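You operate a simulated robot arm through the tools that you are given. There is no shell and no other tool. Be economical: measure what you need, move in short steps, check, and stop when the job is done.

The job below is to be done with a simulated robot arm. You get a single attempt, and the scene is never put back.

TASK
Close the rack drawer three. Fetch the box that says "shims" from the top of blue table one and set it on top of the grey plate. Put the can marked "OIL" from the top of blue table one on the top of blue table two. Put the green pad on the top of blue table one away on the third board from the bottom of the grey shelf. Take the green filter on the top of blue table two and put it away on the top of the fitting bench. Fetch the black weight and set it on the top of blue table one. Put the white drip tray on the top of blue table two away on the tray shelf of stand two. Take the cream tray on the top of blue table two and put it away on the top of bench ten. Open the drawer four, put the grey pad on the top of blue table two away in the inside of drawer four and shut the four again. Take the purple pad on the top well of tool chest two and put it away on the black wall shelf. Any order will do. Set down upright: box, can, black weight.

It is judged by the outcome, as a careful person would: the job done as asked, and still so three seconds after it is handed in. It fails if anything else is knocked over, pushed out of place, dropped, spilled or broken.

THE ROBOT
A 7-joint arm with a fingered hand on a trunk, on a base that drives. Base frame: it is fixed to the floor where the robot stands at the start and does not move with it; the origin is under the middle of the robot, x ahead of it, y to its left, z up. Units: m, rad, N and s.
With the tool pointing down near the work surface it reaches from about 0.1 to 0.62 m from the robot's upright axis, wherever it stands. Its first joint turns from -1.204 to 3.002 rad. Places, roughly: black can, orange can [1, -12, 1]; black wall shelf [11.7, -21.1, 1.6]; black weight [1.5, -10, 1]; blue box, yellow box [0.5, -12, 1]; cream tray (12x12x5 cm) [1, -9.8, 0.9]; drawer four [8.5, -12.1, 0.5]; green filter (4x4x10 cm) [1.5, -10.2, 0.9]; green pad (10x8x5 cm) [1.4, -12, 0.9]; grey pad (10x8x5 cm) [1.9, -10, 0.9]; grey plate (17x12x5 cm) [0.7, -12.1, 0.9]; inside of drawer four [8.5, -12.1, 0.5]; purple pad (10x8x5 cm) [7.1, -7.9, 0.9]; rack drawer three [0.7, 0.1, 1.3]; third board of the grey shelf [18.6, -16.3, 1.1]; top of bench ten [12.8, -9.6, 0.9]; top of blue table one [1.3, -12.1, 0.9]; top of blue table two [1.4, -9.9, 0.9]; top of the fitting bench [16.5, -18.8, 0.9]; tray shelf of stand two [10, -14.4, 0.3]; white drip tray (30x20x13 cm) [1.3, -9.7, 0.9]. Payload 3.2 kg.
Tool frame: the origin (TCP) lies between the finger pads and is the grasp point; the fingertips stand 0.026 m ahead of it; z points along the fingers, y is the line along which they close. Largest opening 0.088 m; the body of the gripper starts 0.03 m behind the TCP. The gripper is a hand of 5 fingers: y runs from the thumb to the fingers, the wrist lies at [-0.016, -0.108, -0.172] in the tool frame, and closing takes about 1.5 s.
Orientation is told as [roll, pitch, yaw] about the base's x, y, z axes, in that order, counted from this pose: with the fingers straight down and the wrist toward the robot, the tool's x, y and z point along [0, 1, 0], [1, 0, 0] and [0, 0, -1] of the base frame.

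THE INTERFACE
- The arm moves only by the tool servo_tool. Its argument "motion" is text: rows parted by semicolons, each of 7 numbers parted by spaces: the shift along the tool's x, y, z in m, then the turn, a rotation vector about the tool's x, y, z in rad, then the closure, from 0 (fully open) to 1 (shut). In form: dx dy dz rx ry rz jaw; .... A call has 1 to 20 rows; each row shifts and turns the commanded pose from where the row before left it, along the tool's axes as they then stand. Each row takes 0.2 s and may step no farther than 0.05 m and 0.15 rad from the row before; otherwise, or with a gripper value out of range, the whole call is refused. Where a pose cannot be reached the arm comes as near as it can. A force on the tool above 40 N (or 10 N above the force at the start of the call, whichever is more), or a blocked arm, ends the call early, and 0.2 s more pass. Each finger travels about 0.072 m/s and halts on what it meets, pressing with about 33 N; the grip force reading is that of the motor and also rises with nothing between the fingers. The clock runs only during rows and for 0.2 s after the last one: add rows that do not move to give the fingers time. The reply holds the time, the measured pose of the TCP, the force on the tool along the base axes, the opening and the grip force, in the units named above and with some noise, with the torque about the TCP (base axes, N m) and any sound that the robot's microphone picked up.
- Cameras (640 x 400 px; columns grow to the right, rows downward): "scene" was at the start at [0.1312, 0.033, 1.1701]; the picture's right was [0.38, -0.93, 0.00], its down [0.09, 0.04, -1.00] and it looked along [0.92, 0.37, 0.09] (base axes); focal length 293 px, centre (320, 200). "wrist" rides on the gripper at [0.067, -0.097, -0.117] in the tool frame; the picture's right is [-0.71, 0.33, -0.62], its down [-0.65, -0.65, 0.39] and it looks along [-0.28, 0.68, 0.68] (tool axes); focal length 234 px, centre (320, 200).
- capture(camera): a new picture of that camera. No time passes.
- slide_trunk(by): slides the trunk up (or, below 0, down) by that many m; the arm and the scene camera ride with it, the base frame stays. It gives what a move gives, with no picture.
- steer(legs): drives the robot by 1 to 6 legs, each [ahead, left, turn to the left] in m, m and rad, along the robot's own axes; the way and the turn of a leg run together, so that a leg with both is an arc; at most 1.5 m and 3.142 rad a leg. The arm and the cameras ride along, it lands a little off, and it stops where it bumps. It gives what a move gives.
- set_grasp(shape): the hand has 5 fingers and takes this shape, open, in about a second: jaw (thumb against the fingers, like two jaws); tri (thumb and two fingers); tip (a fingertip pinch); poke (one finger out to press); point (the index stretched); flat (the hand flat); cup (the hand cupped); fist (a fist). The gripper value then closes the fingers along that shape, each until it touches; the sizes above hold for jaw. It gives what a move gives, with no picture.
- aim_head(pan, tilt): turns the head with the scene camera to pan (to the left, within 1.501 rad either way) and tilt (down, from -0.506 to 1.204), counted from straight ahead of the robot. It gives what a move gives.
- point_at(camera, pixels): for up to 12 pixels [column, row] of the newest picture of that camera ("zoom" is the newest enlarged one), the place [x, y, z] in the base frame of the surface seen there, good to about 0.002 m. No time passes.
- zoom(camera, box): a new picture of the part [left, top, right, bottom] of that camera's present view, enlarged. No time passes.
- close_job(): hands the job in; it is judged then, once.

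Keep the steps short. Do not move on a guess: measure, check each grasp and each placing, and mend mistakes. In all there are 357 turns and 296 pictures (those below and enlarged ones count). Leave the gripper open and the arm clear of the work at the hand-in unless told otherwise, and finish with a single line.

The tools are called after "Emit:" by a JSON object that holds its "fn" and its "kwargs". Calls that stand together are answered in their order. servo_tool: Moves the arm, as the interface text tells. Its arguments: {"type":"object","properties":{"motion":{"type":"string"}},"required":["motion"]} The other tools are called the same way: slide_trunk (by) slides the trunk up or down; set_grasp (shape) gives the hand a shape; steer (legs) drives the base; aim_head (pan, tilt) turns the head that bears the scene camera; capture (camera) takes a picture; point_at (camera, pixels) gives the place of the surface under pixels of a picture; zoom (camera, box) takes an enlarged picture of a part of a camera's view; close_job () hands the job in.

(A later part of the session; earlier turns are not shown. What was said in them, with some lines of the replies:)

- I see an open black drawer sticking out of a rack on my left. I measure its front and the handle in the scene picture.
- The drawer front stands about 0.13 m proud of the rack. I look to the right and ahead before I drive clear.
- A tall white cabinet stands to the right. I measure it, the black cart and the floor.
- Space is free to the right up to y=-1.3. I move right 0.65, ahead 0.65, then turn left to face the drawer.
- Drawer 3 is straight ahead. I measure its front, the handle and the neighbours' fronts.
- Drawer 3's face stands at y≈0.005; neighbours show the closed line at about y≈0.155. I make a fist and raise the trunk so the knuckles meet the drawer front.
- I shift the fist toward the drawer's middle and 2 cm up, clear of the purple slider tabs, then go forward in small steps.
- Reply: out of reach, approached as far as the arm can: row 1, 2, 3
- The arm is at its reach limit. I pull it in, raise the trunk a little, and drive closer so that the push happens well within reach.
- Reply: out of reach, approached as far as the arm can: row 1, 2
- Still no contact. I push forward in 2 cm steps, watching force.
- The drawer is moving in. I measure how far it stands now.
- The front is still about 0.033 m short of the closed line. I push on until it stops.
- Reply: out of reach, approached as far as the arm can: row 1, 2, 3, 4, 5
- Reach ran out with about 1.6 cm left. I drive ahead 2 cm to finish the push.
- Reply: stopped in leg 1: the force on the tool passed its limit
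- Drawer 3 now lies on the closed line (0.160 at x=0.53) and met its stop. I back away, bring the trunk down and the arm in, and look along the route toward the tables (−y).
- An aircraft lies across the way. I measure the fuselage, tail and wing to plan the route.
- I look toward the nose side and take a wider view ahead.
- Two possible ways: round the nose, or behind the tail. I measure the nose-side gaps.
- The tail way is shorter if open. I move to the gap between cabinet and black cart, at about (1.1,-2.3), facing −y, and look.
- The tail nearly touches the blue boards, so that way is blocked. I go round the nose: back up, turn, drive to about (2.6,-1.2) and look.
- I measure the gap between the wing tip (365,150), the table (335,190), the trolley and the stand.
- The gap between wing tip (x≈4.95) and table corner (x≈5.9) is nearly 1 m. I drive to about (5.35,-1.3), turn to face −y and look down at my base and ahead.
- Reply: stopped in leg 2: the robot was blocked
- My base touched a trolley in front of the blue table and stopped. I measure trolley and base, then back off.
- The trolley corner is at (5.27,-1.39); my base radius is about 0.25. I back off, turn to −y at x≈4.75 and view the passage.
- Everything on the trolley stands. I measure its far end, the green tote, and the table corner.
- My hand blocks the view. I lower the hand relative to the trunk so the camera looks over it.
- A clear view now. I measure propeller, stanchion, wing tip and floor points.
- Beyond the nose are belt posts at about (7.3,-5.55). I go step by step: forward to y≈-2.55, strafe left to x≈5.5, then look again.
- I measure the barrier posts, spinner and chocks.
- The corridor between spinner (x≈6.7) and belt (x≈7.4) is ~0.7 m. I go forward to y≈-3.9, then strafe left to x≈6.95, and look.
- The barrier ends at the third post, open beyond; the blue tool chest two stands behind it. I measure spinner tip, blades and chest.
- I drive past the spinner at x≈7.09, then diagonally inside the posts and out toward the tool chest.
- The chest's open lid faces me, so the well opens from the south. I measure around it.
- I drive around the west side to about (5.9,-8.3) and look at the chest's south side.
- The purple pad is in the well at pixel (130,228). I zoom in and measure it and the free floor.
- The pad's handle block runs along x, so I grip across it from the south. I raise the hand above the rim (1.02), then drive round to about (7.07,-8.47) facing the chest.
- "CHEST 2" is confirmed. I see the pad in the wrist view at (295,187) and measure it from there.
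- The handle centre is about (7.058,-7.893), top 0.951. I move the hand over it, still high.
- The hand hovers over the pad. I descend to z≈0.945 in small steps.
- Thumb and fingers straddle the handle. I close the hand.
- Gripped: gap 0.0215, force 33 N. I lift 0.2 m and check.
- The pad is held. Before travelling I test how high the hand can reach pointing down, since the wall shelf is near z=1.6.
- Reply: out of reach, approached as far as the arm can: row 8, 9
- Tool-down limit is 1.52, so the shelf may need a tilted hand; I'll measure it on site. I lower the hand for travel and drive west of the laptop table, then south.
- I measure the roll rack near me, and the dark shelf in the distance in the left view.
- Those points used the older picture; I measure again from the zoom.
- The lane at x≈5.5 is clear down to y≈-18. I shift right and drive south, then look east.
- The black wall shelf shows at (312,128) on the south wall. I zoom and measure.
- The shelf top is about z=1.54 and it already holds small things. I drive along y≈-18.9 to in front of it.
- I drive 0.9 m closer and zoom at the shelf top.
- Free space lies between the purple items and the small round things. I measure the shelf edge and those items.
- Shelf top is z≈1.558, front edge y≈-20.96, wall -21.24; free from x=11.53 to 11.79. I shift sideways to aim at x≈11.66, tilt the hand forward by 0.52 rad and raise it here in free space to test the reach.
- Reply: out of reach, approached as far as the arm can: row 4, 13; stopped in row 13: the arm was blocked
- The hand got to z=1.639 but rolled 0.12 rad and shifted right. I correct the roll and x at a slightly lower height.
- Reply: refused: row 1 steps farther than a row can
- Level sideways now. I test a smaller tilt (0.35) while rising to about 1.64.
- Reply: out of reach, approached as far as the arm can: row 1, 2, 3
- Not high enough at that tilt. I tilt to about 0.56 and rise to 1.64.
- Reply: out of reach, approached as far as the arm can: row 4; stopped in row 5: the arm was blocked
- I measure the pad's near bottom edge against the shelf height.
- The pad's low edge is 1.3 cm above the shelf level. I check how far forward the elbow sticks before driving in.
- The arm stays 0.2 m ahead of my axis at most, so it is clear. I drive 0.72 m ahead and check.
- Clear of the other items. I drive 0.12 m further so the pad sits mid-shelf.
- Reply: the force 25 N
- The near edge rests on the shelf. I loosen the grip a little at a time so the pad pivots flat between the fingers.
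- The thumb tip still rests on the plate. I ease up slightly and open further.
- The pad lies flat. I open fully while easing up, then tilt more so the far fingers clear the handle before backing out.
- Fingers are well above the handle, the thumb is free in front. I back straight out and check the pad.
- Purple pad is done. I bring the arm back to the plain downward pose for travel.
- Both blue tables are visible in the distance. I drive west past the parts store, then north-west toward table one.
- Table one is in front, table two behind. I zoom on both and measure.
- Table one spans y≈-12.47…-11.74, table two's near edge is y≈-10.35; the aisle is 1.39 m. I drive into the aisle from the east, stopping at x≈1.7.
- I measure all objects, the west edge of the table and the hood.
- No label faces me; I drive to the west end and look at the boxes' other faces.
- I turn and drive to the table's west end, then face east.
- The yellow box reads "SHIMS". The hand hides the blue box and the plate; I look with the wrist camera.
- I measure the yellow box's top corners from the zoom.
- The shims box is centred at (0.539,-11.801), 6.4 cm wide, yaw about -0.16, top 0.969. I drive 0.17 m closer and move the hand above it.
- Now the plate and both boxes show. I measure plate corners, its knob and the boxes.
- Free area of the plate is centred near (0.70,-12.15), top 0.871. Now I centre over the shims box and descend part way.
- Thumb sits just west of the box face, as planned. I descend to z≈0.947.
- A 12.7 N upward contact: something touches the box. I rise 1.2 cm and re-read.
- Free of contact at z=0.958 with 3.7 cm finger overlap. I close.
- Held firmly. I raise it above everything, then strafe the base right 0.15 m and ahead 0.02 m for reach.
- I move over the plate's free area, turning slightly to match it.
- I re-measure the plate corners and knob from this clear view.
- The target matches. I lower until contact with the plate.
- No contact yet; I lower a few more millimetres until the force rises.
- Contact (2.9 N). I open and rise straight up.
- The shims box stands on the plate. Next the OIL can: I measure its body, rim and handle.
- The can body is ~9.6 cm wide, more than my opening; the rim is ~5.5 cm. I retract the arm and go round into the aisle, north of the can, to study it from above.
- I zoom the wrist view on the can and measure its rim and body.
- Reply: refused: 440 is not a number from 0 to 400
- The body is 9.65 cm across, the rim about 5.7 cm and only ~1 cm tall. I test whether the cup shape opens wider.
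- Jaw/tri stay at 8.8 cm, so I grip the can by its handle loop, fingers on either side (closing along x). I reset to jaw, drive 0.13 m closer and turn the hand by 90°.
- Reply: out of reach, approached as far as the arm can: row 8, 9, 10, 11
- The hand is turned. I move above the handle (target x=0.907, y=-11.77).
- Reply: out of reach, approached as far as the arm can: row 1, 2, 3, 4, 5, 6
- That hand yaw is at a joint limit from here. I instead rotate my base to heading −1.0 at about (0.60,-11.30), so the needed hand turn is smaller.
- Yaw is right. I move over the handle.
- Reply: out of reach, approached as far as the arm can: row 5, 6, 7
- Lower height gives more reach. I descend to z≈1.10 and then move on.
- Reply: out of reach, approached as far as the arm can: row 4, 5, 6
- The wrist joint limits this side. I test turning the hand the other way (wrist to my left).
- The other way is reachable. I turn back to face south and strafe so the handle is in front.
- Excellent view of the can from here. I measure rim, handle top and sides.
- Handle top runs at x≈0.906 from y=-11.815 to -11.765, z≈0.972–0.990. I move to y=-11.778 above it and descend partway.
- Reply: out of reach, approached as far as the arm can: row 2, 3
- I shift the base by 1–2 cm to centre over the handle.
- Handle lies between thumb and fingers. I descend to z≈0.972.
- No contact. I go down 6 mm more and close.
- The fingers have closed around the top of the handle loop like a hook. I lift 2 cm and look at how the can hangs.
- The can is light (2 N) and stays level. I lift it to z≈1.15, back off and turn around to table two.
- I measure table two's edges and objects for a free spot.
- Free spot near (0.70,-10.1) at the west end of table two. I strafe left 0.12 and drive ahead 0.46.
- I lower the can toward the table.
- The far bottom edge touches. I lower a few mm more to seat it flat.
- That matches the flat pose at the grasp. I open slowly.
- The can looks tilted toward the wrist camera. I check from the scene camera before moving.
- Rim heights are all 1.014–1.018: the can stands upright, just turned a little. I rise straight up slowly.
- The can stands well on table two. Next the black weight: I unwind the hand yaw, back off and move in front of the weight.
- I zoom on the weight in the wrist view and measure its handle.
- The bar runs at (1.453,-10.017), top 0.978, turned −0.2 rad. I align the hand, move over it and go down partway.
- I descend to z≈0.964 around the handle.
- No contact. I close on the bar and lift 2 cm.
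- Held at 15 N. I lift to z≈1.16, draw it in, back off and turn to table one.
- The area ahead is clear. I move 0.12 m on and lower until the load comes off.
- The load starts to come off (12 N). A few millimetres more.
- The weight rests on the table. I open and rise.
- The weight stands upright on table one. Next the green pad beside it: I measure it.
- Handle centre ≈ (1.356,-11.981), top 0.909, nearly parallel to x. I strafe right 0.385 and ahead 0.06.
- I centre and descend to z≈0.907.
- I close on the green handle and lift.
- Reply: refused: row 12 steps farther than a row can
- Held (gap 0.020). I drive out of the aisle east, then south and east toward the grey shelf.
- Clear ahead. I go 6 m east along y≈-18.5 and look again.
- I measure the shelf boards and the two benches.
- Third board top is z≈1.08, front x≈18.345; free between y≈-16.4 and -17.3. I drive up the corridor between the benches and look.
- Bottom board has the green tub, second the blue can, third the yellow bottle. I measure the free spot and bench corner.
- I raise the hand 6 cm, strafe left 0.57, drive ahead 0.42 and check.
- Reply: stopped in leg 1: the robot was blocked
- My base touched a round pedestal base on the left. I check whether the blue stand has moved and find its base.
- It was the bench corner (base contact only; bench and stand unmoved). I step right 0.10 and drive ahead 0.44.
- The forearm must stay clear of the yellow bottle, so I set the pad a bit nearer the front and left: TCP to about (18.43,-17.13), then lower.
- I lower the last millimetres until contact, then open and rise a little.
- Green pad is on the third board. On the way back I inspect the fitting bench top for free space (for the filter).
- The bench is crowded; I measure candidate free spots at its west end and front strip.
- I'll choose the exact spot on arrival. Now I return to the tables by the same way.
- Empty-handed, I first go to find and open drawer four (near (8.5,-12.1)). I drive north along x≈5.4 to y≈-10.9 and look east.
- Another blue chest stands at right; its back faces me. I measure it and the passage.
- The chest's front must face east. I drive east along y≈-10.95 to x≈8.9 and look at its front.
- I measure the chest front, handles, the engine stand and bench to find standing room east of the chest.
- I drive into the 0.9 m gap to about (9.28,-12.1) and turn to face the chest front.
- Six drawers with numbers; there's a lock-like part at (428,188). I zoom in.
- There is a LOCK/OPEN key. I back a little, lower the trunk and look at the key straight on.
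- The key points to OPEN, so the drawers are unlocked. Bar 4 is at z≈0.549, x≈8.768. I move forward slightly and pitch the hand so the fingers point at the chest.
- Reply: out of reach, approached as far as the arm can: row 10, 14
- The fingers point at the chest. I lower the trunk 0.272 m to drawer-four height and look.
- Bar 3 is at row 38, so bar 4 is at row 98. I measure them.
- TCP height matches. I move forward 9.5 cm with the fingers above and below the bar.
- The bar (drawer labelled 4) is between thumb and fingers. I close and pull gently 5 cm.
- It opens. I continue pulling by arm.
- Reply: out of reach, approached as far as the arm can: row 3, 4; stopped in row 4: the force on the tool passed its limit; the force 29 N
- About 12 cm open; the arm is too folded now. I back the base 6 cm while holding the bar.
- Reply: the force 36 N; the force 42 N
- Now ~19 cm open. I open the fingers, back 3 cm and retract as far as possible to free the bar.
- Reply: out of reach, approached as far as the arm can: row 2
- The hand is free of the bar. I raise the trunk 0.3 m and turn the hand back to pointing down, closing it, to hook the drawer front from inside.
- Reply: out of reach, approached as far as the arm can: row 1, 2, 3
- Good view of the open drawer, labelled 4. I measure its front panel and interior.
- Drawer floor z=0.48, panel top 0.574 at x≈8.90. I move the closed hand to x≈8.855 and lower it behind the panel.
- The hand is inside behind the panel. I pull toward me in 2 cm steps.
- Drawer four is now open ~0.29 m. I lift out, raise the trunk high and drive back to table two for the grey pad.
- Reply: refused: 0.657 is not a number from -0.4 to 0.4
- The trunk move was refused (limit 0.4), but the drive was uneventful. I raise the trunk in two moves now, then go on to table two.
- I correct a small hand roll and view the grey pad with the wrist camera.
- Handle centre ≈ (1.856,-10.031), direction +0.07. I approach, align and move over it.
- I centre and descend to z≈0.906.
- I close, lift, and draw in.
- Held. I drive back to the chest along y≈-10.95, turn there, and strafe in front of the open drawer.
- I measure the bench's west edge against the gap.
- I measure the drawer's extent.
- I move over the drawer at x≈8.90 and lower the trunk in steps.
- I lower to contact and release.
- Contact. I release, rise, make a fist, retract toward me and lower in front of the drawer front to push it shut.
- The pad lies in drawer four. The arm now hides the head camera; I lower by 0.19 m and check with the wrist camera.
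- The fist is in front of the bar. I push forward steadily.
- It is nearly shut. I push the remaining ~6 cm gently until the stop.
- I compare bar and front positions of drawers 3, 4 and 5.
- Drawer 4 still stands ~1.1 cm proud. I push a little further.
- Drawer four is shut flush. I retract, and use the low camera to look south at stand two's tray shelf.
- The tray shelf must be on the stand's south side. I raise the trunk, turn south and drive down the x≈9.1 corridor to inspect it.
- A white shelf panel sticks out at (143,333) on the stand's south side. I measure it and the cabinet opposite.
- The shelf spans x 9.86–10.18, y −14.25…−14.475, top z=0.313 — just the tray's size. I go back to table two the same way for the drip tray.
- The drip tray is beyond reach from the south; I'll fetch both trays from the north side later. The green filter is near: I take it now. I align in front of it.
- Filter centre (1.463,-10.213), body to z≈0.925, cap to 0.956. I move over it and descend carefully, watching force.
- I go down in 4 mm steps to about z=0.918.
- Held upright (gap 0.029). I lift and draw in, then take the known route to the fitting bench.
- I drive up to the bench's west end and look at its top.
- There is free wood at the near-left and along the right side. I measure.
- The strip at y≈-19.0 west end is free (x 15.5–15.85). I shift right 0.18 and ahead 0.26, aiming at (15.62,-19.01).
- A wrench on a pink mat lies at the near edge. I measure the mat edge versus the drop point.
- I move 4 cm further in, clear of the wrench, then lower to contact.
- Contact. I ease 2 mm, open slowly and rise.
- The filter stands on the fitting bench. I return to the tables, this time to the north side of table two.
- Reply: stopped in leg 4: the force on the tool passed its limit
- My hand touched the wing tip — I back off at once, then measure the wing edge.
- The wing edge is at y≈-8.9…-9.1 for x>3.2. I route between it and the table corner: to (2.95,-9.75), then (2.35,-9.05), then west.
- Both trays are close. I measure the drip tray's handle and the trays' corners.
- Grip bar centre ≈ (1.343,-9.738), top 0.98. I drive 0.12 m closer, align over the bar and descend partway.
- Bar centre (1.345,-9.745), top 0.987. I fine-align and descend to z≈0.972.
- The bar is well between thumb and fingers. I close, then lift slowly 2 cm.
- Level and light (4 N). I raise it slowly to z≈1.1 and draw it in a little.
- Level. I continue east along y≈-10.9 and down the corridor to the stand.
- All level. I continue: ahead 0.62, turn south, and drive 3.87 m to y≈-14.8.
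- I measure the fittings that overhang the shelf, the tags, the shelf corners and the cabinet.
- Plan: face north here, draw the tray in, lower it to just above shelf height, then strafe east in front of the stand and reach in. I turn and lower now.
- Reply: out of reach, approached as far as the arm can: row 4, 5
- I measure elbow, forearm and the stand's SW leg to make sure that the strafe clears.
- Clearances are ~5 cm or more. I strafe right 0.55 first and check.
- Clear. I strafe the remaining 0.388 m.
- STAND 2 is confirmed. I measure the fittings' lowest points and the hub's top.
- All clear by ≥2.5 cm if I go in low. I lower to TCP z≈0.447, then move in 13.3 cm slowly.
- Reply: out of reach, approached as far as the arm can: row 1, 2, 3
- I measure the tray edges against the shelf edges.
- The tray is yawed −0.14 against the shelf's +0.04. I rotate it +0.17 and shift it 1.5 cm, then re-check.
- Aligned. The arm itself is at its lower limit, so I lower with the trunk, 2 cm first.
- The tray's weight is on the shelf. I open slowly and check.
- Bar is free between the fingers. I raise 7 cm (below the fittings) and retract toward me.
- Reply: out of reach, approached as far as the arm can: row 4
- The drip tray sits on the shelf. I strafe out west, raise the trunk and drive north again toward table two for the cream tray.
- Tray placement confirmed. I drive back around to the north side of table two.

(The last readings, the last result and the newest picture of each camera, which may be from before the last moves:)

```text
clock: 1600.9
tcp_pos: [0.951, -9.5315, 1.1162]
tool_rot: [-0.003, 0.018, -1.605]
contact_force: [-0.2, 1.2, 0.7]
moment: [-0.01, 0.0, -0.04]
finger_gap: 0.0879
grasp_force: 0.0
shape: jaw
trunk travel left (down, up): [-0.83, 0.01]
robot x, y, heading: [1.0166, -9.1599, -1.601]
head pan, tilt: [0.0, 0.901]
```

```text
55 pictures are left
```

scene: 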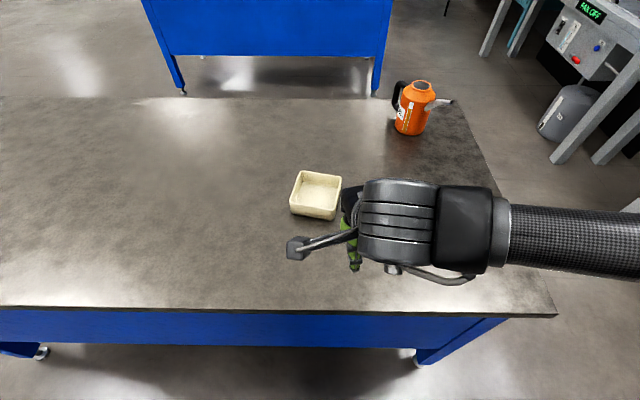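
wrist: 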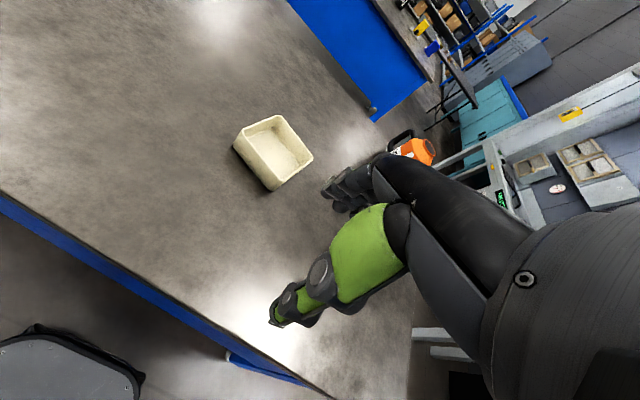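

I zoom on the cream tray and measure its rim.

Emit:
{"fn": "zoom", "kwargs": {"camera": "scene", "box": [270, 160, 360, 230]}}

Emit:
{"fn": "point_at", "kwargs": {"camera": "zoom", "pixels": [[150, 240], [440, 265], [300, 252], [300, 238], [250, 85], [495, 120], [320, 100], [310, 330], [300, 180]]}}

```text
5.71 times, centred on (315, 195) of scene
```

zoom: 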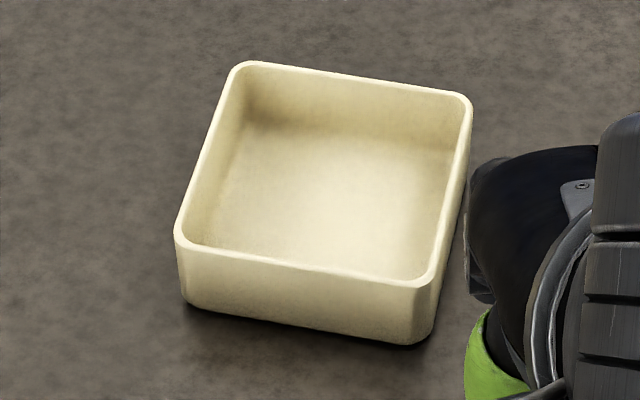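

```text
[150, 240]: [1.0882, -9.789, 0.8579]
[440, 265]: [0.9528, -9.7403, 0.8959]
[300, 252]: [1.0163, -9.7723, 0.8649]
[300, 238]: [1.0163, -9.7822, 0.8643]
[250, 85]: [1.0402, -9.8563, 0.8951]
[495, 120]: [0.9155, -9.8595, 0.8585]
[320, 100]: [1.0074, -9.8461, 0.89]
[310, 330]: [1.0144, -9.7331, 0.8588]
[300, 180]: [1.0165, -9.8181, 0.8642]
```

Emit:
{"fn": "point_at", "kwargs": {"camera": "zoom", "pixels": [[308, 260], [308, 264], [308, 268], [250, 254], [250, 258], [380, 272], [380, 276], [310, 290], [220, 120], [465, 150], [195, 240], [430, 283]]}}

```text
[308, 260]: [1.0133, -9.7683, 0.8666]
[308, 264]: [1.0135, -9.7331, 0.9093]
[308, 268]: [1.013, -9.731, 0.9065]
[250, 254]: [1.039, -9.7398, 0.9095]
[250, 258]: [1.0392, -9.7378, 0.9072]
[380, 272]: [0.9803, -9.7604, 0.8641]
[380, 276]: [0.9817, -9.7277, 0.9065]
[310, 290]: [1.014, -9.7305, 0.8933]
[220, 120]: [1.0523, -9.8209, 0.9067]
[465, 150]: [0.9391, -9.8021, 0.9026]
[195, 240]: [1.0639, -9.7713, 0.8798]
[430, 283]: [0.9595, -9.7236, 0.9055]
```

Near wall mid-rim ≈ (1.009,-9.735), z 0.909, wall turned −0.19. I rotate the hand by 0.155, move above the wall and descend partway.

Emit:
{"fn": "servo_tool", "kwargs": {"motion": "0 0 0 0 0 0.08 0; 0 0 0 0 0 0.075 0; 0.024 0.04 0 0 0 0 0; 0.024 0.04 0 0 0 0 0; 0.024 0.04 0 0 0 0 0; 0.0233 0.04 0 0 0 0 0; 0 0.029 0 0 0 0 0; 0 0 0.05 0 0 0 0; 0 0 0.05 0 0 0 0; 0 0 0.04 0 0 0 0; 0 0 0 0 0 0 0"}}

Emit:
{"fn": "capture", "kwargs": {"camera": "wrist"}}

Emit:
{"fn": "zoom", "kwargs": {"camera": "scene", "box": [240, 120, 420, 260]}}

```text
clock: 1603.3
tcp_pos: [1.0088, -9.7319, 0.9732]
tool_rot: [-0.003, 0.02, -1.76]
contact_force: [0.6, 0.7, -0.3]
moment: [0.0, 0.01, -0.02]
finger_gap: 0.0878
grasp_force: 0.0
shape: jaw
trunk travel left (down, up): [-0.83, 0.01]
robot x, y, heading: [1.0162, -9.1621, -1.605]
head pan, tilt: [0.0, 0.901]
```

```text
53 pictures are left
```

wrist: 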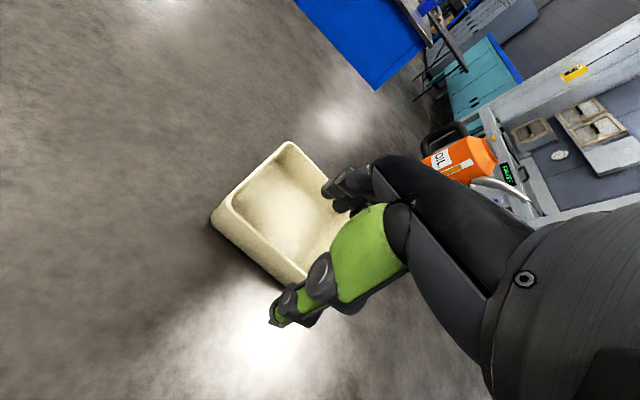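

```text
2.86 times, centred on (330, 190) of scene
```

zoom: 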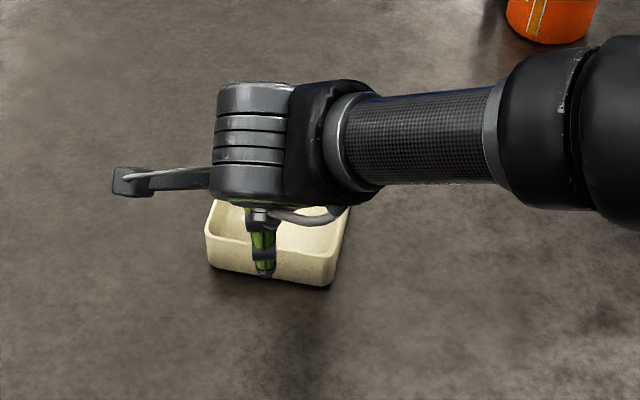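

Thumb outside, fingers inside the tray. I descend to z≈0.90 in small steps.

Emit:
{"fn": "servo_tool", "kwargs": {"motion": "0 0.002 0.03 0 0 0 0; 0 0 0.02 0 0 0 0; 0 0 0.012 0 0 0 0; 0 0 0.01 0 0 0 0; 0 0 0 0 0 0 0"}}

Emit:
{"fn": "capture", "kwargs": {"camera": "wrist"}}

```text
clock: 1604.5
tcp_pos: [1.0081, -9.7314, 0.9011]
tool_rot: [-0.003, 0.019, -1.762]
contact_force: [0.3, -1.4, 0.5]
moment: [0.0, 0.03, 0.03]
finger_gap: 0.088
grasp_force: 0.2
shape: jaw
trunk travel left (down, up): [-0.83, 0.01]
robot x, y, heading: [1.0152, -9.162, -1.603]
head pan, tilt: [0.0, 0.901]
```

```text
51 pictures are left
```

wrist: 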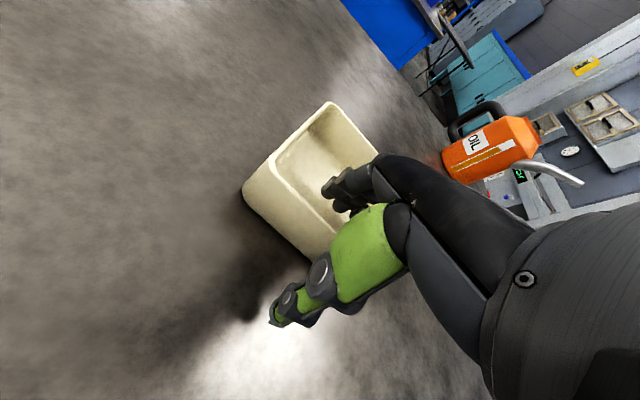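

Position is good. I close gently on the wall, then lift 3 cm.

Emit:
{"fn": "servo_tool", "kwargs": {"motion": "0 0.003 0 0 0 0 0.3; 0 0 0 0 0 0 0.6; 0 0 0 0 0 0 0.8; 0 0 0 0 0 0 1; 0 0 0 0 0 0 1; 0 0 0 0 0 0 1; 0 0 0 0 0 0 1; 0 0 0 0 0 0 1; 0 0 -0.01 0 0 0 1; 0 0 -0.01 0 0 0 1; 0 0 -0.01 0 0 0 1; 0 0 0 0 0 0 1"}}

Emit:
{"fn": "capture", "kwargs": {"camera": "wrist"}}

Emit:
{"fn": "zoom", "kwargs": {"camera": "scene", "box": [240, 120, 420, 260]}}

```text
clock: 1607.1
tcp_pos: [1.0075, -9.7343, 0.9316]
tool_rot: [-0.005, 0.02, -1.762]
contact_force: [0.3, -0.3, -1.5]
moment: [0.09, 0.0, 0.0]
finger_gap: 0.0
grasp_force: 33.3
shape: jaw
trunk travel left (down, up): [-0.83, 0.01]
robot x, y, heading: [1.02, -9.1602, -1.605]
head pan, tilt: [0.0, 0.901]
```

```text
50 pictures are left
```

wrist: 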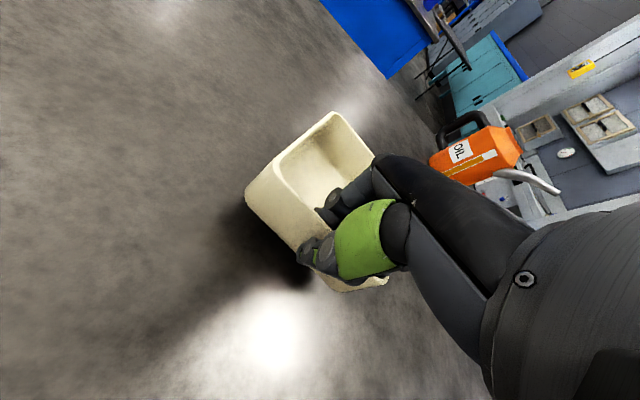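

```text
2.86 times, centred on (330, 190) of scene
```

zoom: 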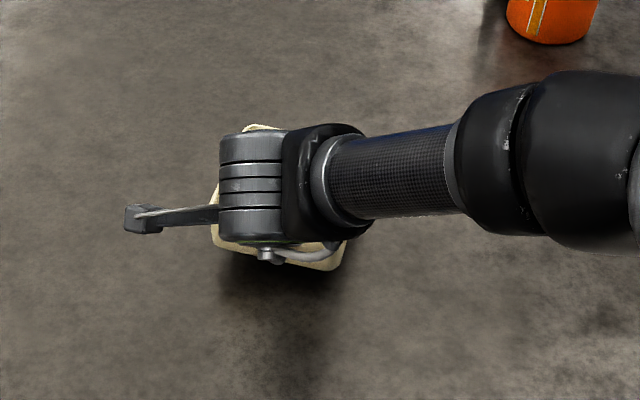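

The tray is held level (1.5 N). I raise, draw in, and take the same way out east.

Emit:
{"fn": "servo_tool", "kwargs": {"motion": "0 0 -0.03 0 0 0 1; 0 0 -0.04 0 0 0 1; 0 0 -0.04 0 0 0 1; 0 0 -0.04 0 0 0 1; 0 -0.03 0 0 0 -0.075 1; 0 -0.03 0 0 0 -0.08 1; 0 -0.03 0 0 0 0 1; 0 -0.03 0 0 0 0 1"}}

Emit:
{"fn": "steer", "kwargs": {"legs": [[-0.14, 0, 0], [0, 0, 1.6], [1.33, 0, 0], [0, 0, -0.85], [1.25, 0, 0], [1.25, 0, 0]]}}

Emit:
{"fn": "steer", "kwargs": {"legs": [[0, 0, 0.84], [1.5, 0, 0], [1.5, 0, 0]]}}

Emit:
{"fn": "aim_head", "kwargs": {"pan": 0.15, "tilt": 0.3}}

Emit:
{"fn": "capture", "kwargs": {"camera": "scene"}}

```text
clock: 1608.9
tcp_pos: [1.0179, -9.6189, 1.0854]
tool_rot: [-0.002, 0.02, -1.607]
contact_force: [0.5, 0.0, -1.0]
moment: [0.05, 0.04, -0.01]
finger_gap: 0.0002
grasp_force: 33.7
shape: jaw
trunk travel left (down, up): [-0.83, 0.01]
robot x, y, heading: [1.0164, -9.1579, -1.603]
head pan, tilt: [0.0, 0.901]
```

```text
clock: 1634.4
tcp_pos: [4.2853, -11.2775, 1.0842]
tool_rot: [-0.002, 0.02, -0.87]
contact_force: [0.0, 0.5, -1.4]
moment: [0.04, 0.03, -0.01]
finger_gap: 0.0
grasp_force: 32.7
shape: jaw
trunk travel left (down, up): [-0.83, 0.01]
robot x, y, heading: [3.9712, -10.9408, -0.868]
head pan, tilt: [0.0, 0.901]
```

```text
clock: 1651.1
tcp_pos: [7.4413, -10.9965, 1.0845]
tool_rot: [-0.003, 0.018, -0.019]
contact_force: [0.3, 0.4, -1.6]
moment: [-0.02, 0.09, 0.01]
finger_gap: 0.0
grasp_force: 33.0
shape: jaw
trunk travel left (down, up): [-0.83, 0.01]
robot x, y, heading: [6.9838, -11.0058, -0.02]
head pan, tilt: [0.0, 0.901]
```

```text
clock: 1652.1
tcp_pos: [7.442, -10.9962, 1.0827]
tool_rot: [-0.002, 0.02, -0.02]
contact_force: [-0.3, -0.3, -0.4]
moment: [-0.03, 0.04, -0.04]
finger_gap: 0.0
grasp_force: 33.2
shape: jaw
trunk travel left (down, up): [-0.83, 0.01]
robot x, y, heading: [6.9811, -11.011, -0.018]
head pan, tilt: [0.15, 0.3]
```

```text
48 pictures are left
```

scene: 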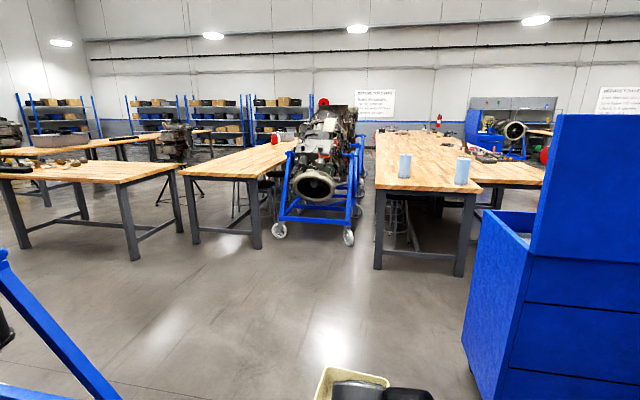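

The middle-left long bench likely is bench ten (centre near (12.8,-9.6)). I zoom and measure it.

Emit:
{"fn": "zoom", "kwargs": {"camera": "scene", "box": [160, 110, 380, 250]}}

Emit:
{"fn": "point_at", "kwargs": {"camera": "scene", "pixels": [[182, 176], [255, 180], [258, 245], [195, 242], [295, 142], [270, 148], [250, 165], [225, 165], [280, 137], [135, 258], [180, 230], [348, 240]]}}

```text
2.86 times, centred on (270, 180) of scene
```

zoom: 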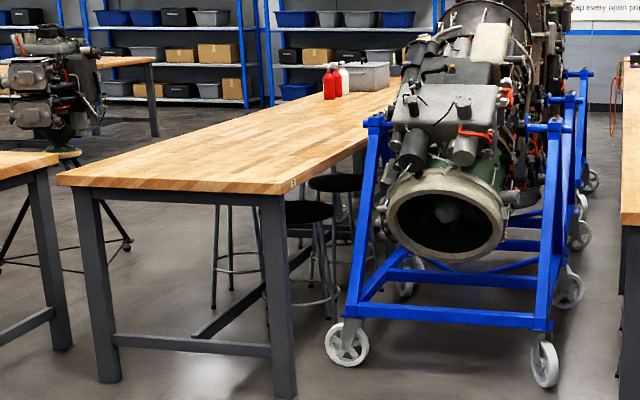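

```text
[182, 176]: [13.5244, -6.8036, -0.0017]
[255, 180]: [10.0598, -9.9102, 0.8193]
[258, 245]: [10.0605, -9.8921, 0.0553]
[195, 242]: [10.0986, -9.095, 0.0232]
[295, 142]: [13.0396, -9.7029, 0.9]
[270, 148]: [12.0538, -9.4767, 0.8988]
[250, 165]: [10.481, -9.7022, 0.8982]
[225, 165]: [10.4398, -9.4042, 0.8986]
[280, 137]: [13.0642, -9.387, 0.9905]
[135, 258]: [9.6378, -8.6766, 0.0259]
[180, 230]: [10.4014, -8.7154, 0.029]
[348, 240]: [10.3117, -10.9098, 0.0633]
```

A small tag shows on the bench corner; I zoom on it, as several benches could be joined.

Emit:
{"fn": "zoom", "kwargs": {"camera": "scene", "box": [230, 125, 310, 190]}}

```text
6.15 times, centred on (270, 158) of scene
```

zoom: 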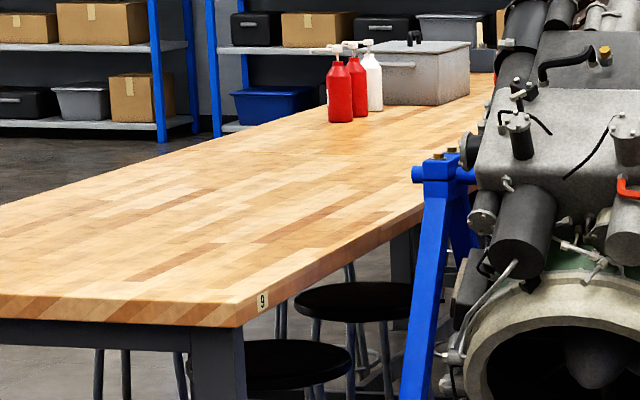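

The tag reads "9": the near bench is nine, bench ten is the next one beyond. I move to (9.0,-10.2) for an overview of access to it.

Emit:
{"fn": "steer", "kwargs": {"legs": [[1.5, 0.3, 0], [0.5, 0.5, 0]]}}

Emit:
{"fn": "aim_head", "kwargs": {"pan": 0.35, "tilt": 0.35}}

Emit:
{"fn": "capture", "kwargs": {"camera": "scene"}}

Emit:
{"fn": "aim_head", "kwargs": {"pan": 1.1, "tilt": 0.35}}

Emit:
{"fn": "capture", "kwargs": {"camera": "scene"}}

```text
refused: leg 1 is longer than a leg can be; nothing moved
```

```text
clock: 1652.8
tcp_pos: [7.441, -10.9954, 1.083]
tool_rot: [-0.001, 0.019, -0.019]
contact_force: [0.2, 0.0, 0.0]
moment: [-0.01, 0.09, 0.01]
finger_gap: 0.0
grasp_force: 33.6
shape: jaw
trunk travel left (down, up): [-0.83, 0.01]
robot x, y, heading: [6.9834, -11.0088, -0.019]
head pan, tilt: [0.351, 0.351]
```

```text
45 pictures are left
```

scene: 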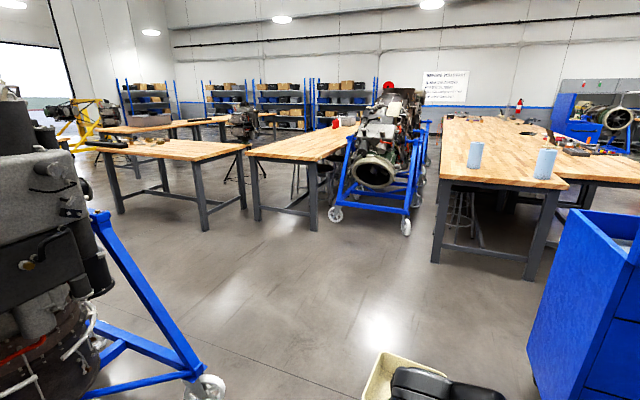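

```text
clock: 1653.9
tcp_pos: [7.4406, -10.9962, 1.0841]
tool_rot: [-0.001, 0.019, -0.02]
contact_force: [0.1, 0.4, -1.2]
moment: [-0.01, 0.09, 0.0]
finger_gap: 0.0001
grasp_force: 33.7
shape: jaw
trunk travel left (down, up): [-0.83, 0.01]
robot x, y, heading: [6.9837, -11.0098, -0.014]
head pan, tilt: [1.1, 0.351]
```

```text
44 pictures are left
```

scene: 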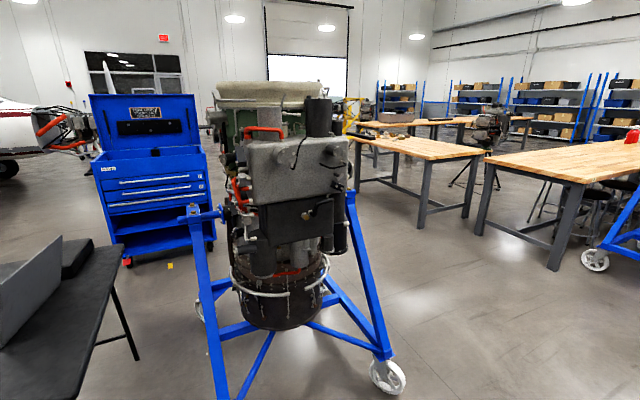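

I measure the left bench, the bench behind it and the floor gaps.

Emit:
{"fn": "point_at", "kwargs": {"camera": "scene", "pixels": [[484, 156], [428, 160], [354, 138], [400, 132], [420, 228], [360, 190], [467, 217], [394, 183], [475, 128], [440, 125], [470, 190], [455, 145]]}}

Emit:
{"fn": "zoom", "kwargs": {"camera": "scene", "box": [340, 80, 600, 250]}}

```text
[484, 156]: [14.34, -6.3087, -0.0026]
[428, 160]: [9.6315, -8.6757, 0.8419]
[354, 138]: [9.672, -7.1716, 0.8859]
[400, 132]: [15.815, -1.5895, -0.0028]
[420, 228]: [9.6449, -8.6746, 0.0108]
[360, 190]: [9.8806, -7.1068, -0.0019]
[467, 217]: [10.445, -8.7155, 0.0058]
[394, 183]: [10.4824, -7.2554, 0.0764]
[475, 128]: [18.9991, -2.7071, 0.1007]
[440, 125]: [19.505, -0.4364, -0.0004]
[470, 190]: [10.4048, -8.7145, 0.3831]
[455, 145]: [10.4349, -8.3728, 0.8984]
```

```text
2.35 times, centred on (470, 165) of scene
```

zoom: 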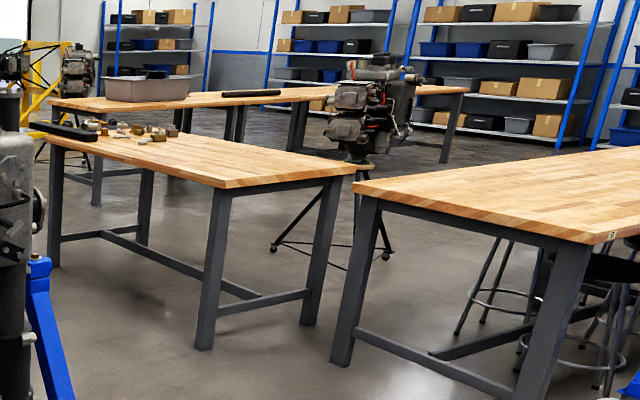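

Emit:
{"fn": "point_at", "kwargs": {"camera": "zoom", "pixels": [[275, 248], [385, 255], [345, 150], [97, 203], [55, 105], [235, 140], [295, 145], [445, 160], [330, 235], [240, 215], [465, 210], [590, 150]]}}

```text
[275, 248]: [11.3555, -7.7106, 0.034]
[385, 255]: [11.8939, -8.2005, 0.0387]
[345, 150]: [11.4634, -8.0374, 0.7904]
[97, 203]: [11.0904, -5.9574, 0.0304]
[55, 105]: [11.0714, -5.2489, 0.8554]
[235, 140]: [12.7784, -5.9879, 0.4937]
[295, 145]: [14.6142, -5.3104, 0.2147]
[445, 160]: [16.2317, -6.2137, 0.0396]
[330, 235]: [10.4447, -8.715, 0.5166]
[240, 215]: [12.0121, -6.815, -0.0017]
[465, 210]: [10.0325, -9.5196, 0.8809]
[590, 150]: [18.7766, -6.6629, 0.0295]
```

There's a clear way: north along x≈8.85, east along y≈-6.55, then south to bench ten's north side. I drive the first part.

Emit:
{"fn": "steer", "kwargs": {"legs": [[1.5, 0, 0], [0.37, 0, 0], [0, 0, 1.584], [1.5, 0, 0], [1.5, 0, 0], [1.3, 0, 0]]}}

Emit:
{"fn": "aim_head", "kwargs": {"pan": -0.9, "tilt": 0.45}}

Emit:
{"fn": "capture", "kwargs": {"camera": "scene"}}

```text
clock: 1687.3
tcp_pos: [8.8161, -6.3066, 1.0842]
tool_rot: [-0.002, 0.02, 1.567]
contact_force: [0.0, 0.3, -0.9]
moment: [-0.03, -0.04, 0.01]
finger_gap: 0.0001
grasp_force: 33.3
shape: jaw
trunk travel left (down, up): [-0.83, 0.01]
robot x, y, heading: [8.8344, -6.7632, 1.574]
head pan, tilt: [1.1, 0.351]
```

```text
clock: 1689.2
tcp_pos: [8.8161, -6.3059, 1.084]
tool_rot: [-0.002, 0.021, 1.565]
contact_force: [-0.4, 0.0, -1.0]
moment: [-0.07, -0.01, -0.04]
finger_gap: 0.0
grasp_force: 33.1
shape: jaw
trunk travel left (down, up): [-0.83, 0.01]
robot x, y, heading: [8.838, -6.7617, 1.572]
head pan, tilt: [-0.901, 0.45]
```

```text
42 pictures are left
```

scene: 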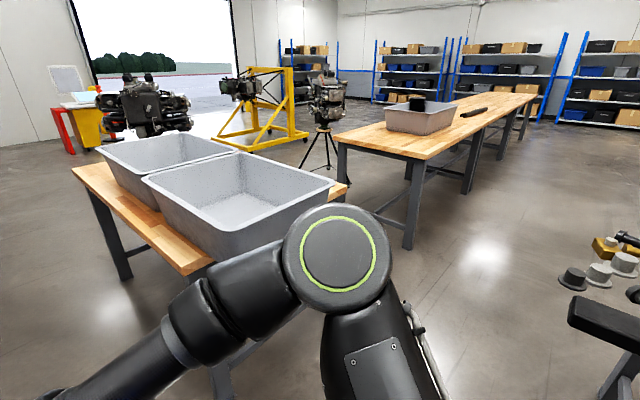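

A bench with totes is close in front-right. I measure it and the corridor.

Emit:
{"fn": "point_at", "kwargs": {"camera": "scene", "pixels": [[190, 268], [345, 188], [330, 180], [408, 245], [420, 155], [575, 330], [600, 285], [470, 195], [480, 260], [75, 172], [230, 390], [638, 385]]}}

```text
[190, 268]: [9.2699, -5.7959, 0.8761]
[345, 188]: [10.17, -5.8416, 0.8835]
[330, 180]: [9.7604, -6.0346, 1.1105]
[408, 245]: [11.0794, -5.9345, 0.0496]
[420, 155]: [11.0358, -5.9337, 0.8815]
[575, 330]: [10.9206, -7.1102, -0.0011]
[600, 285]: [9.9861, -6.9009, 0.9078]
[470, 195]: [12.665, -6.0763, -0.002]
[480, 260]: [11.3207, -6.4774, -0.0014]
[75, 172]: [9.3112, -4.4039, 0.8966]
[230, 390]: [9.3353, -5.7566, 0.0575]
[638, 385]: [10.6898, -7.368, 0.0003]
```

Corridor is y −6.03…−6.9; I take y≈−6.47. I turn east first, strafe left 0.29, then drive to x≈12.6.

Emit:
{"fn": "steer", "kwargs": {"legs": [[0, 0, -1.574], [0, 0.29, 0], [1.3, 0, 0]]}}

Emit:
{"fn": "aim_head", "kwargs": {"pan": -0.2, "tilt": 0.5}}

Emit:
{"fn": "capture", "kwargs": {"camera": "scene"}}

```text
clock: 1701.2
tcp_pos: [10.6017, -6.47, 1.0846]
tool_rot: [-0.002, 0.019, -0.008]
contact_force: [0.4, 0.4, -1.3]
moment: [0.0, 0.06, 0.02]
finger_gap: 0.0
grasp_force: 32.9
shape: jaw
trunk travel left (down, up): [-0.83, 0.01]
robot x, y, heading: [10.1417, -6.4848, -0.006]
head pan, tilt: [-0.901, 0.45]
```

```text
clock: 1702.2
tcp_pos: [10.6019, -6.4695, 1.0848]
tool_rot: [-0.002, 0.02, -0.008]
contact_force: [-0.7, 0.3, -1.4]
moment: [-0.01, 0.07, 0.0]
finger_gap: 0.0001
grasp_force: 32.5
shape: jaw
trunk travel left (down, up): [-0.83, 0.01]
robot x, y, heading: [10.1425, -6.4859, -0.006]
head pan, tilt: [-0.201, 0.499]
```

```text
41 pictures are left
```

scene: 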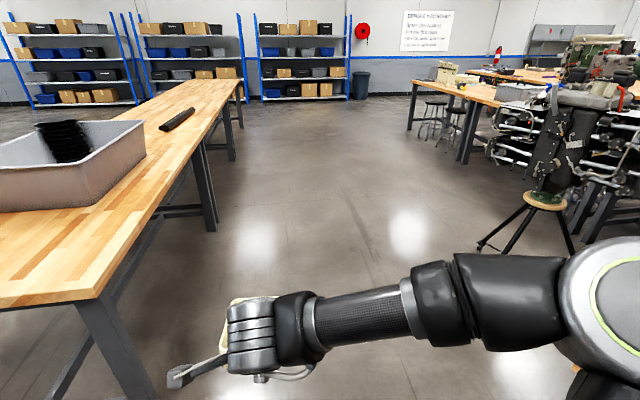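

Clear ahead. I drive to x≈12.9 and look south.

Emit:
{"fn": "steer", "kwargs": {"legs": [[1.4, 0, 0], [1.35, 0, 0], [0, 0, -1.57]]}}

Emit:
{"fn": "aim_head", "kwargs": {"pan": 0.0, "tilt": 0.4}}

Emit:
{"fn": "capture", "kwargs": {"camera": "scene"}}

```text
clock: 1719.4
tcp_pos: [12.9187, -7.0018, 1.0834]
tool_rot: [-0.003, 0.02, -1.589]
contact_force: [-0.2, 0.2, -1.7]
moment: [0.02, 0.02, -0.04]
finger_gap: 0.0003
grasp_force: 33.3
shape: jaw
trunk travel left (down, up): [-0.83, 0.01]
robot x, y, heading: [12.9088, -6.5438, -1.587]
head pan, tilt: [-0.201, 0.499]
```

```text
clock: 1720.2
tcp_pos: [12.9192, -7.0011, 1.0832]
tool_rot: [0.0, 0.02, -1.589]
contact_force: [0.2, -0.4, -1.2]
moment: [0.07, 0.0, 0.0]
finger_gap: 0.0001
grasp_force: 32.9
shape: jaw
trunk travel left (down, up): [-0.83, 0.01]
robot x, y, heading: [12.9078, -6.5426, -1.59]
head pan, tilt: [0.0, 0.4]
```

```text
40 pictures are left
```

scene: 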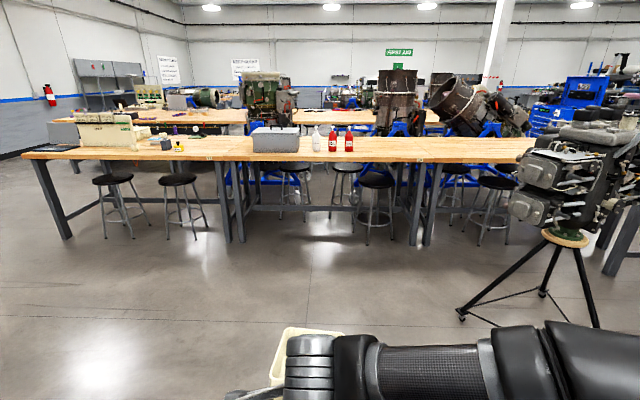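

The joints at px 232 and 425 bound the middle bench — bench ten, with stools in front. I zoom for tags and measure stools and joints.

Emit:
{"fn": "zoom", "kwargs": {"camera": "scene", "box": [200, 110, 460, 250]}}

Emit:
{"fn": "point_at", "kwargs": {"camera": "scene", "pixels": [[240, 240], [415, 242], [300, 225], [345, 220], [375, 242], [355, 238], [392, 235], [375, 178], [293, 165], [380, 158], [290, 158], [332, 148]]}}

```text
2.46 times, centred on (330, 180) of scene
```

zoom: 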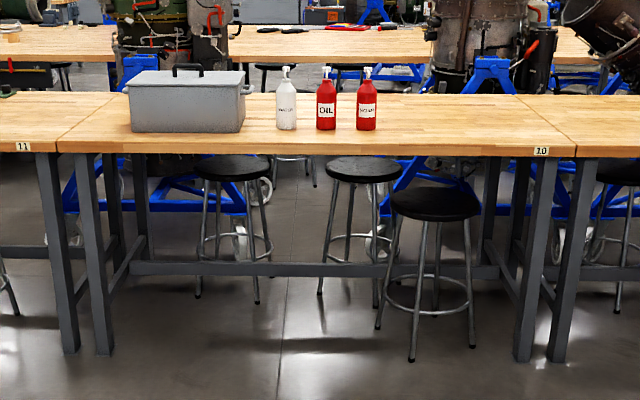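

```text
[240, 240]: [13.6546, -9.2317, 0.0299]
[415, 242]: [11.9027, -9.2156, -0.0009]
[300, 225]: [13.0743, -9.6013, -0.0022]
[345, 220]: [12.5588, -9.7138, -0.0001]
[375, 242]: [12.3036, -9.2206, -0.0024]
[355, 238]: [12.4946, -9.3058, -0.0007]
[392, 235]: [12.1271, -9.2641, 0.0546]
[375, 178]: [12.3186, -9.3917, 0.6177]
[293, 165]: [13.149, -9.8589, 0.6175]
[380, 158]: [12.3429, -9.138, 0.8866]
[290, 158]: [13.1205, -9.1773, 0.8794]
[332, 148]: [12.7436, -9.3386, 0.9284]
```

Tag "10" confirmed: bench ten spans x 11.87–13.7. Free top lies right of the bottles, around (12.25,-9.37). I drive down at x≈12.6 and check.

Emit:
{"fn": "steer", "kwargs": {"legs": [[0, -0.29, 0.02], [1.1, 0, 0], [1.05, 0, 0]]}}

Emit:
{"fn": "aim_head", "kwargs": {"pan": -0.2, "tilt": 0.75}}

Emit:
{"fn": "capture", "kwargs": {"camera": "scene"}}

```text
clock: 1732.4
tcp_pos: [12.6553, -9.1448, 1.0832]
tool_rot: [-0.002, 0.019, -1.563]
contact_force: [-0.2, 0.4, -1.1]
moment: [0.06, -0.03, 0.03]
finger_gap: 0.0
grasp_force: 32.9
shape: jaw
trunk travel left (down, up): [-0.83, 0.01]
robot x, y, heading: [12.6292, -8.6876, -1.564]
head pan, tilt: [0.0, 0.4]
```

```text
clock: 1733.2
tcp_pos: [12.6551, -9.1434, 1.0838]
tool_rot: [-0.002, 0.02, -1.562]
contact_force: [0.2, 0.0, -0.7]
moment: [0.08, 0.0, -0.02]
finger_gap: 0.0
grasp_force: 32.7
shape: jaw
trunk travel left (down, up): [-0.83, 0.01]
robot x, y, heading: [12.6275, -8.6822, -1.559]
head pan, tilt: [-0.201, 0.75]
```

```text
38 pictures are left
```

scene: 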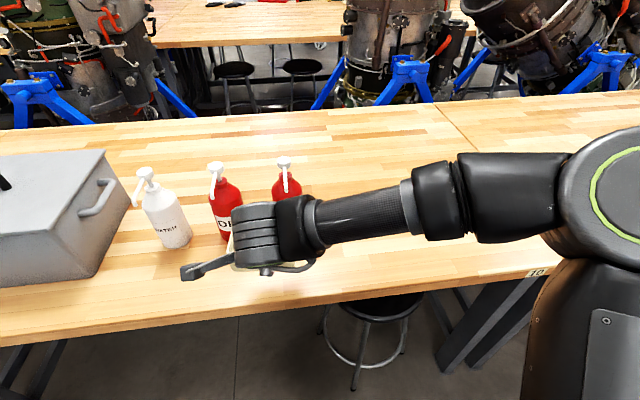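

Emit:
{"fn": "point_at", "kwargs": {"camera": "scene", "pixels": [[287, 185], [228, 235], [285, 160], [380, 150], [450, 125], [520, 275], [375, 300], [355, 385], [330, 290], [420, 140], [360, 180]]}}

```text
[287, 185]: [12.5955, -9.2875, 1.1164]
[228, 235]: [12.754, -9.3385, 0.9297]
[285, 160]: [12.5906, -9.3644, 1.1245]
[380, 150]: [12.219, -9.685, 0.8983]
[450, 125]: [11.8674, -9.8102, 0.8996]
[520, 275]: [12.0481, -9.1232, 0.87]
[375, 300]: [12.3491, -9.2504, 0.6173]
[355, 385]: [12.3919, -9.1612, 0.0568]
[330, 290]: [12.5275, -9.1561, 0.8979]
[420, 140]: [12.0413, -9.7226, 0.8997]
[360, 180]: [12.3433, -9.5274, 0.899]
```

Right bottle is at (12.59,-9.35), its spout near my tray. I back 0.12 first, strafe right 0.38, then go ahead.

Emit:
{"fn": "steer", "kwargs": {"legs": [[-0.12, 0, 0], [0, -0.385, 0], [0.32, 0, 0]]}}

Emit:
{"fn": "capture", "kwargs": {"camera": "scene"}}

Emit:
{"fn": "capture", "kwargs": {"camera": "wrist"}}

```text
clock: 1738.2
tcp_pos: [12.2697, -9.3456, 1.0844]
tool_rot: [-0.002, 0.019, -1.566]
contact_force: [-0.3, 0.5, -0.7]
moment: [0.09, 0.05, 0.02]
finger_gap: 0.0001
grasp_force: 32.9
shape: jaw
trunk travel left (down, up): [-0.83, 0.01]
robot x, y, heading: [12.2446, -8.8863, -1.563]
head pan, tilt: [-0.201, 0.75]
```

```text
37 pictures are left
```

scene: 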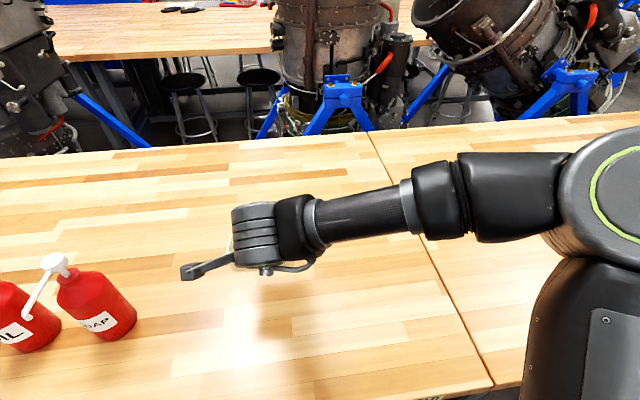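

```text
36 pictures are left
```

wrist: 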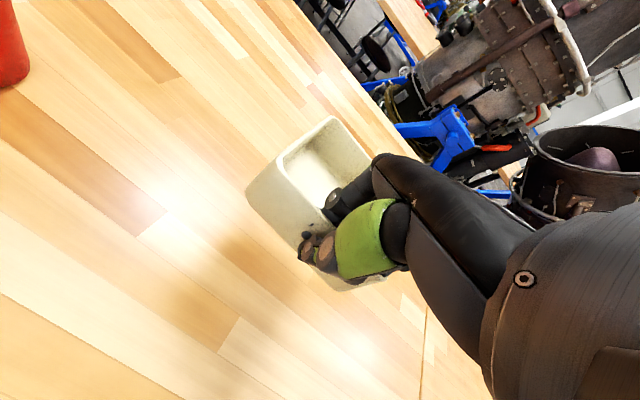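

Clear bench under the tray. I lower to contact.

Emit:
{"fn": "servo_tool", "kwargs": {"motion": "0 0 0.04 0 0 0 1; 0 0 0.04 0 0 0 1; 0 0 0.04 0 0 0 1; 0 0 0.01 0 0 0 1; 0 0 0.004 0 0 0 1; 0 0 0 0 0 0 1"}}

```text
clock: 1739.6
tcp_pos: [12.2689, -9.3421, 0.9493]
tool_rot: [-0.001, 0.018, -1.563]
contact_force: [-0.3, 0.8, -0.4]
moment: [0.01, -0.02, 0.02]
finger_gap: 0.0001
grasp_force: 33.0
shape: jaw
trunk travel left (down, up): [-0.83, 0.01]
robot x, y, heading: [12.2483, -8.8854, -1.562]
head pan, tilt: [-0.201, 0.75]
```

Emit:
{"fn": "servo_tool", "kwargs": {"motion": "0 0 0.002 0 0 0 1; 0 0 0.002 0 0 0 1; 0 0 0 0 0 0 1"}}

Emit:
{"fn": "capture", "kwargs": {"camera": "wrist"}}

```text
clock: 1740.4
tcp_pos: [12.2685, -9.343, 0.9459]
tool_rot: [-0.002, 0.02, -1.566]
contact_force: [-0.4, -0.1, -0.1]
moment: [-0.02, 0.01, -0.01]
finger_gap: 0.0
grasp_force: 32.9
shape: jaw
trunk travel left (down, up): [-0.83, 0.01]
robot x, y, heading: [12.2464, -8.8858, -1.562]
head pan, tilt: [-0.201, 0.75]
```

```text
35 pictures are left
```

wrist: 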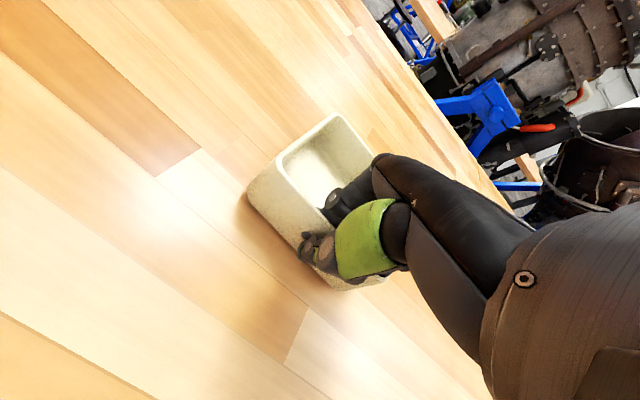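

The weight has come off the hand. One more millimetre, then open slowly.

Emit:
{"fn": "servo_tool", "kwargs": {"motion": "0 0 0.0015 0 0 0 1; 0 0 0 0 0 0 0.85; 0 0 0 0 0 0 0.7; 0 0 0 0 0 0 0.5; 0 0 0 0 0 0 0.3; 0 0 0 0 0 0 0.1; 0 0 0 0 0 0 0; 0 0 0 0 0 0 0"}}

Emit:
{"fn": "capture", "kwargs": {"camera": "wrist"}}

```text
clock: 1742.2
tcp_pos: [12.2688, -9.3436, 0.9451]
tool_rot: [-0.003, 0.018, -1.565]
contact_force: [0.5, -0.2, 0.0]
moment: [0.03, 0.0, -0.01]
finger_gap: 0.0879
grasp_force: 0.1
shape: jaw
trunk travel left (down, up): [-0.83, 0.01]
robot x, y, heading: [12.2459, -8.887, -1.563]
head pan, tilt: [-0.201, 0.75]
```

```text
34 pictures are left
```

wrist: 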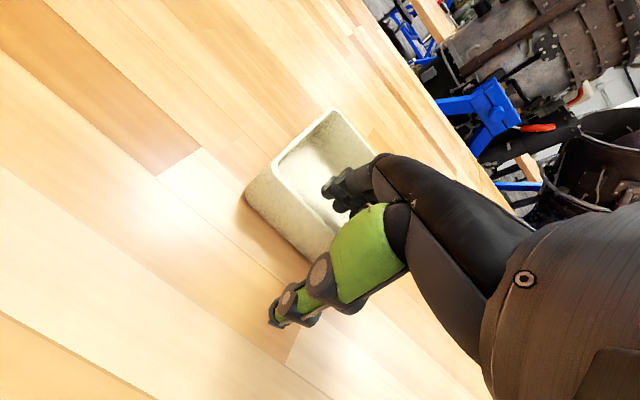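

The tray rests flat. I rise straight up and back away, then check.

Emit:
{"fn": "servo_tool", "kwargs": {"motion": "0 0 -0.02 0 0 0 0; 0 0 -0.04 0 0 0 0; 0 0 -0.05 0 0 0 0; 0 0 -0.05 0 0 0 0; 0 -0.04 0 0 0 0 0; 0 -0.04 0 0 0 0 0"}}

Emit:
{"fn": "steer", "kwargs": {"legs": [[-0.35, 0, 0]]}}

Emit:
{"fn": "capture", "kwargs": {"camera": "scene"}}

```text
clock: 1743.6
tcp_pos: [12.2679, -9.2632, 1.1082]
tool_rot: [0.0, 0.019, -1.565]
contact_force: [0.1, 0.5, -0.3]
moment: [-0.02, 0.02, -0.01]
finger_gap: 0.088
grasp_force: 0.0
shape: jaw
trunk travel left (down, up): [-0.83, 0.01]
robot x, y, heading: [12.248, -8.889, -1.565]
head pan, tilt: [-0.201, 0.75]
```

```text
clock: 1745.9
tcp_pos: [12.2648, -8.9125, 1.1069]
tool_rot: [-0.002, 0.021, -1.565]
contact_force: [-0.1, -1.2, 0.4]
moment: [-0.02, -0.01, 0.02]
finger_gap: 0.0878
grasp_force: 0.0
shape: jaw
trunk travel left (down, up): [-0.83, 0.01]
robot x, y, heading: [12.2436, -8.5363, -1.564]
head pan, tilt: [-0.201, 0.75]
```

```text
33 pictures are left
```

scene: 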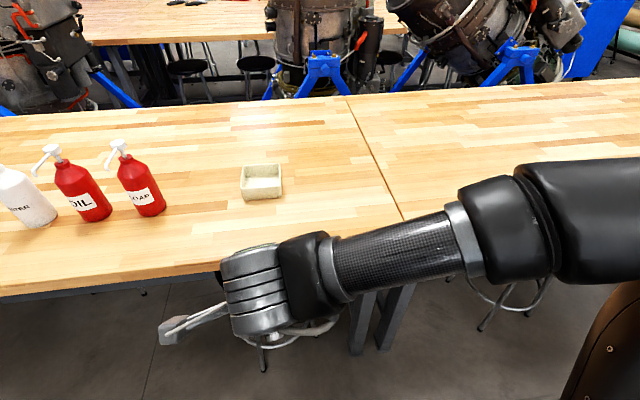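

Everything asked is in place, the hand is open and the arm is clear of the work. I hand the job in.

Emit:
{"fn": "close_job", "kwargs": {}}

```text
The job is handed in.
```

All ten tasks were done and the job is handed in; on the way the robot bumped a trolley, a bench corner and the aircraft's wing tip, with no damage or movement seen.
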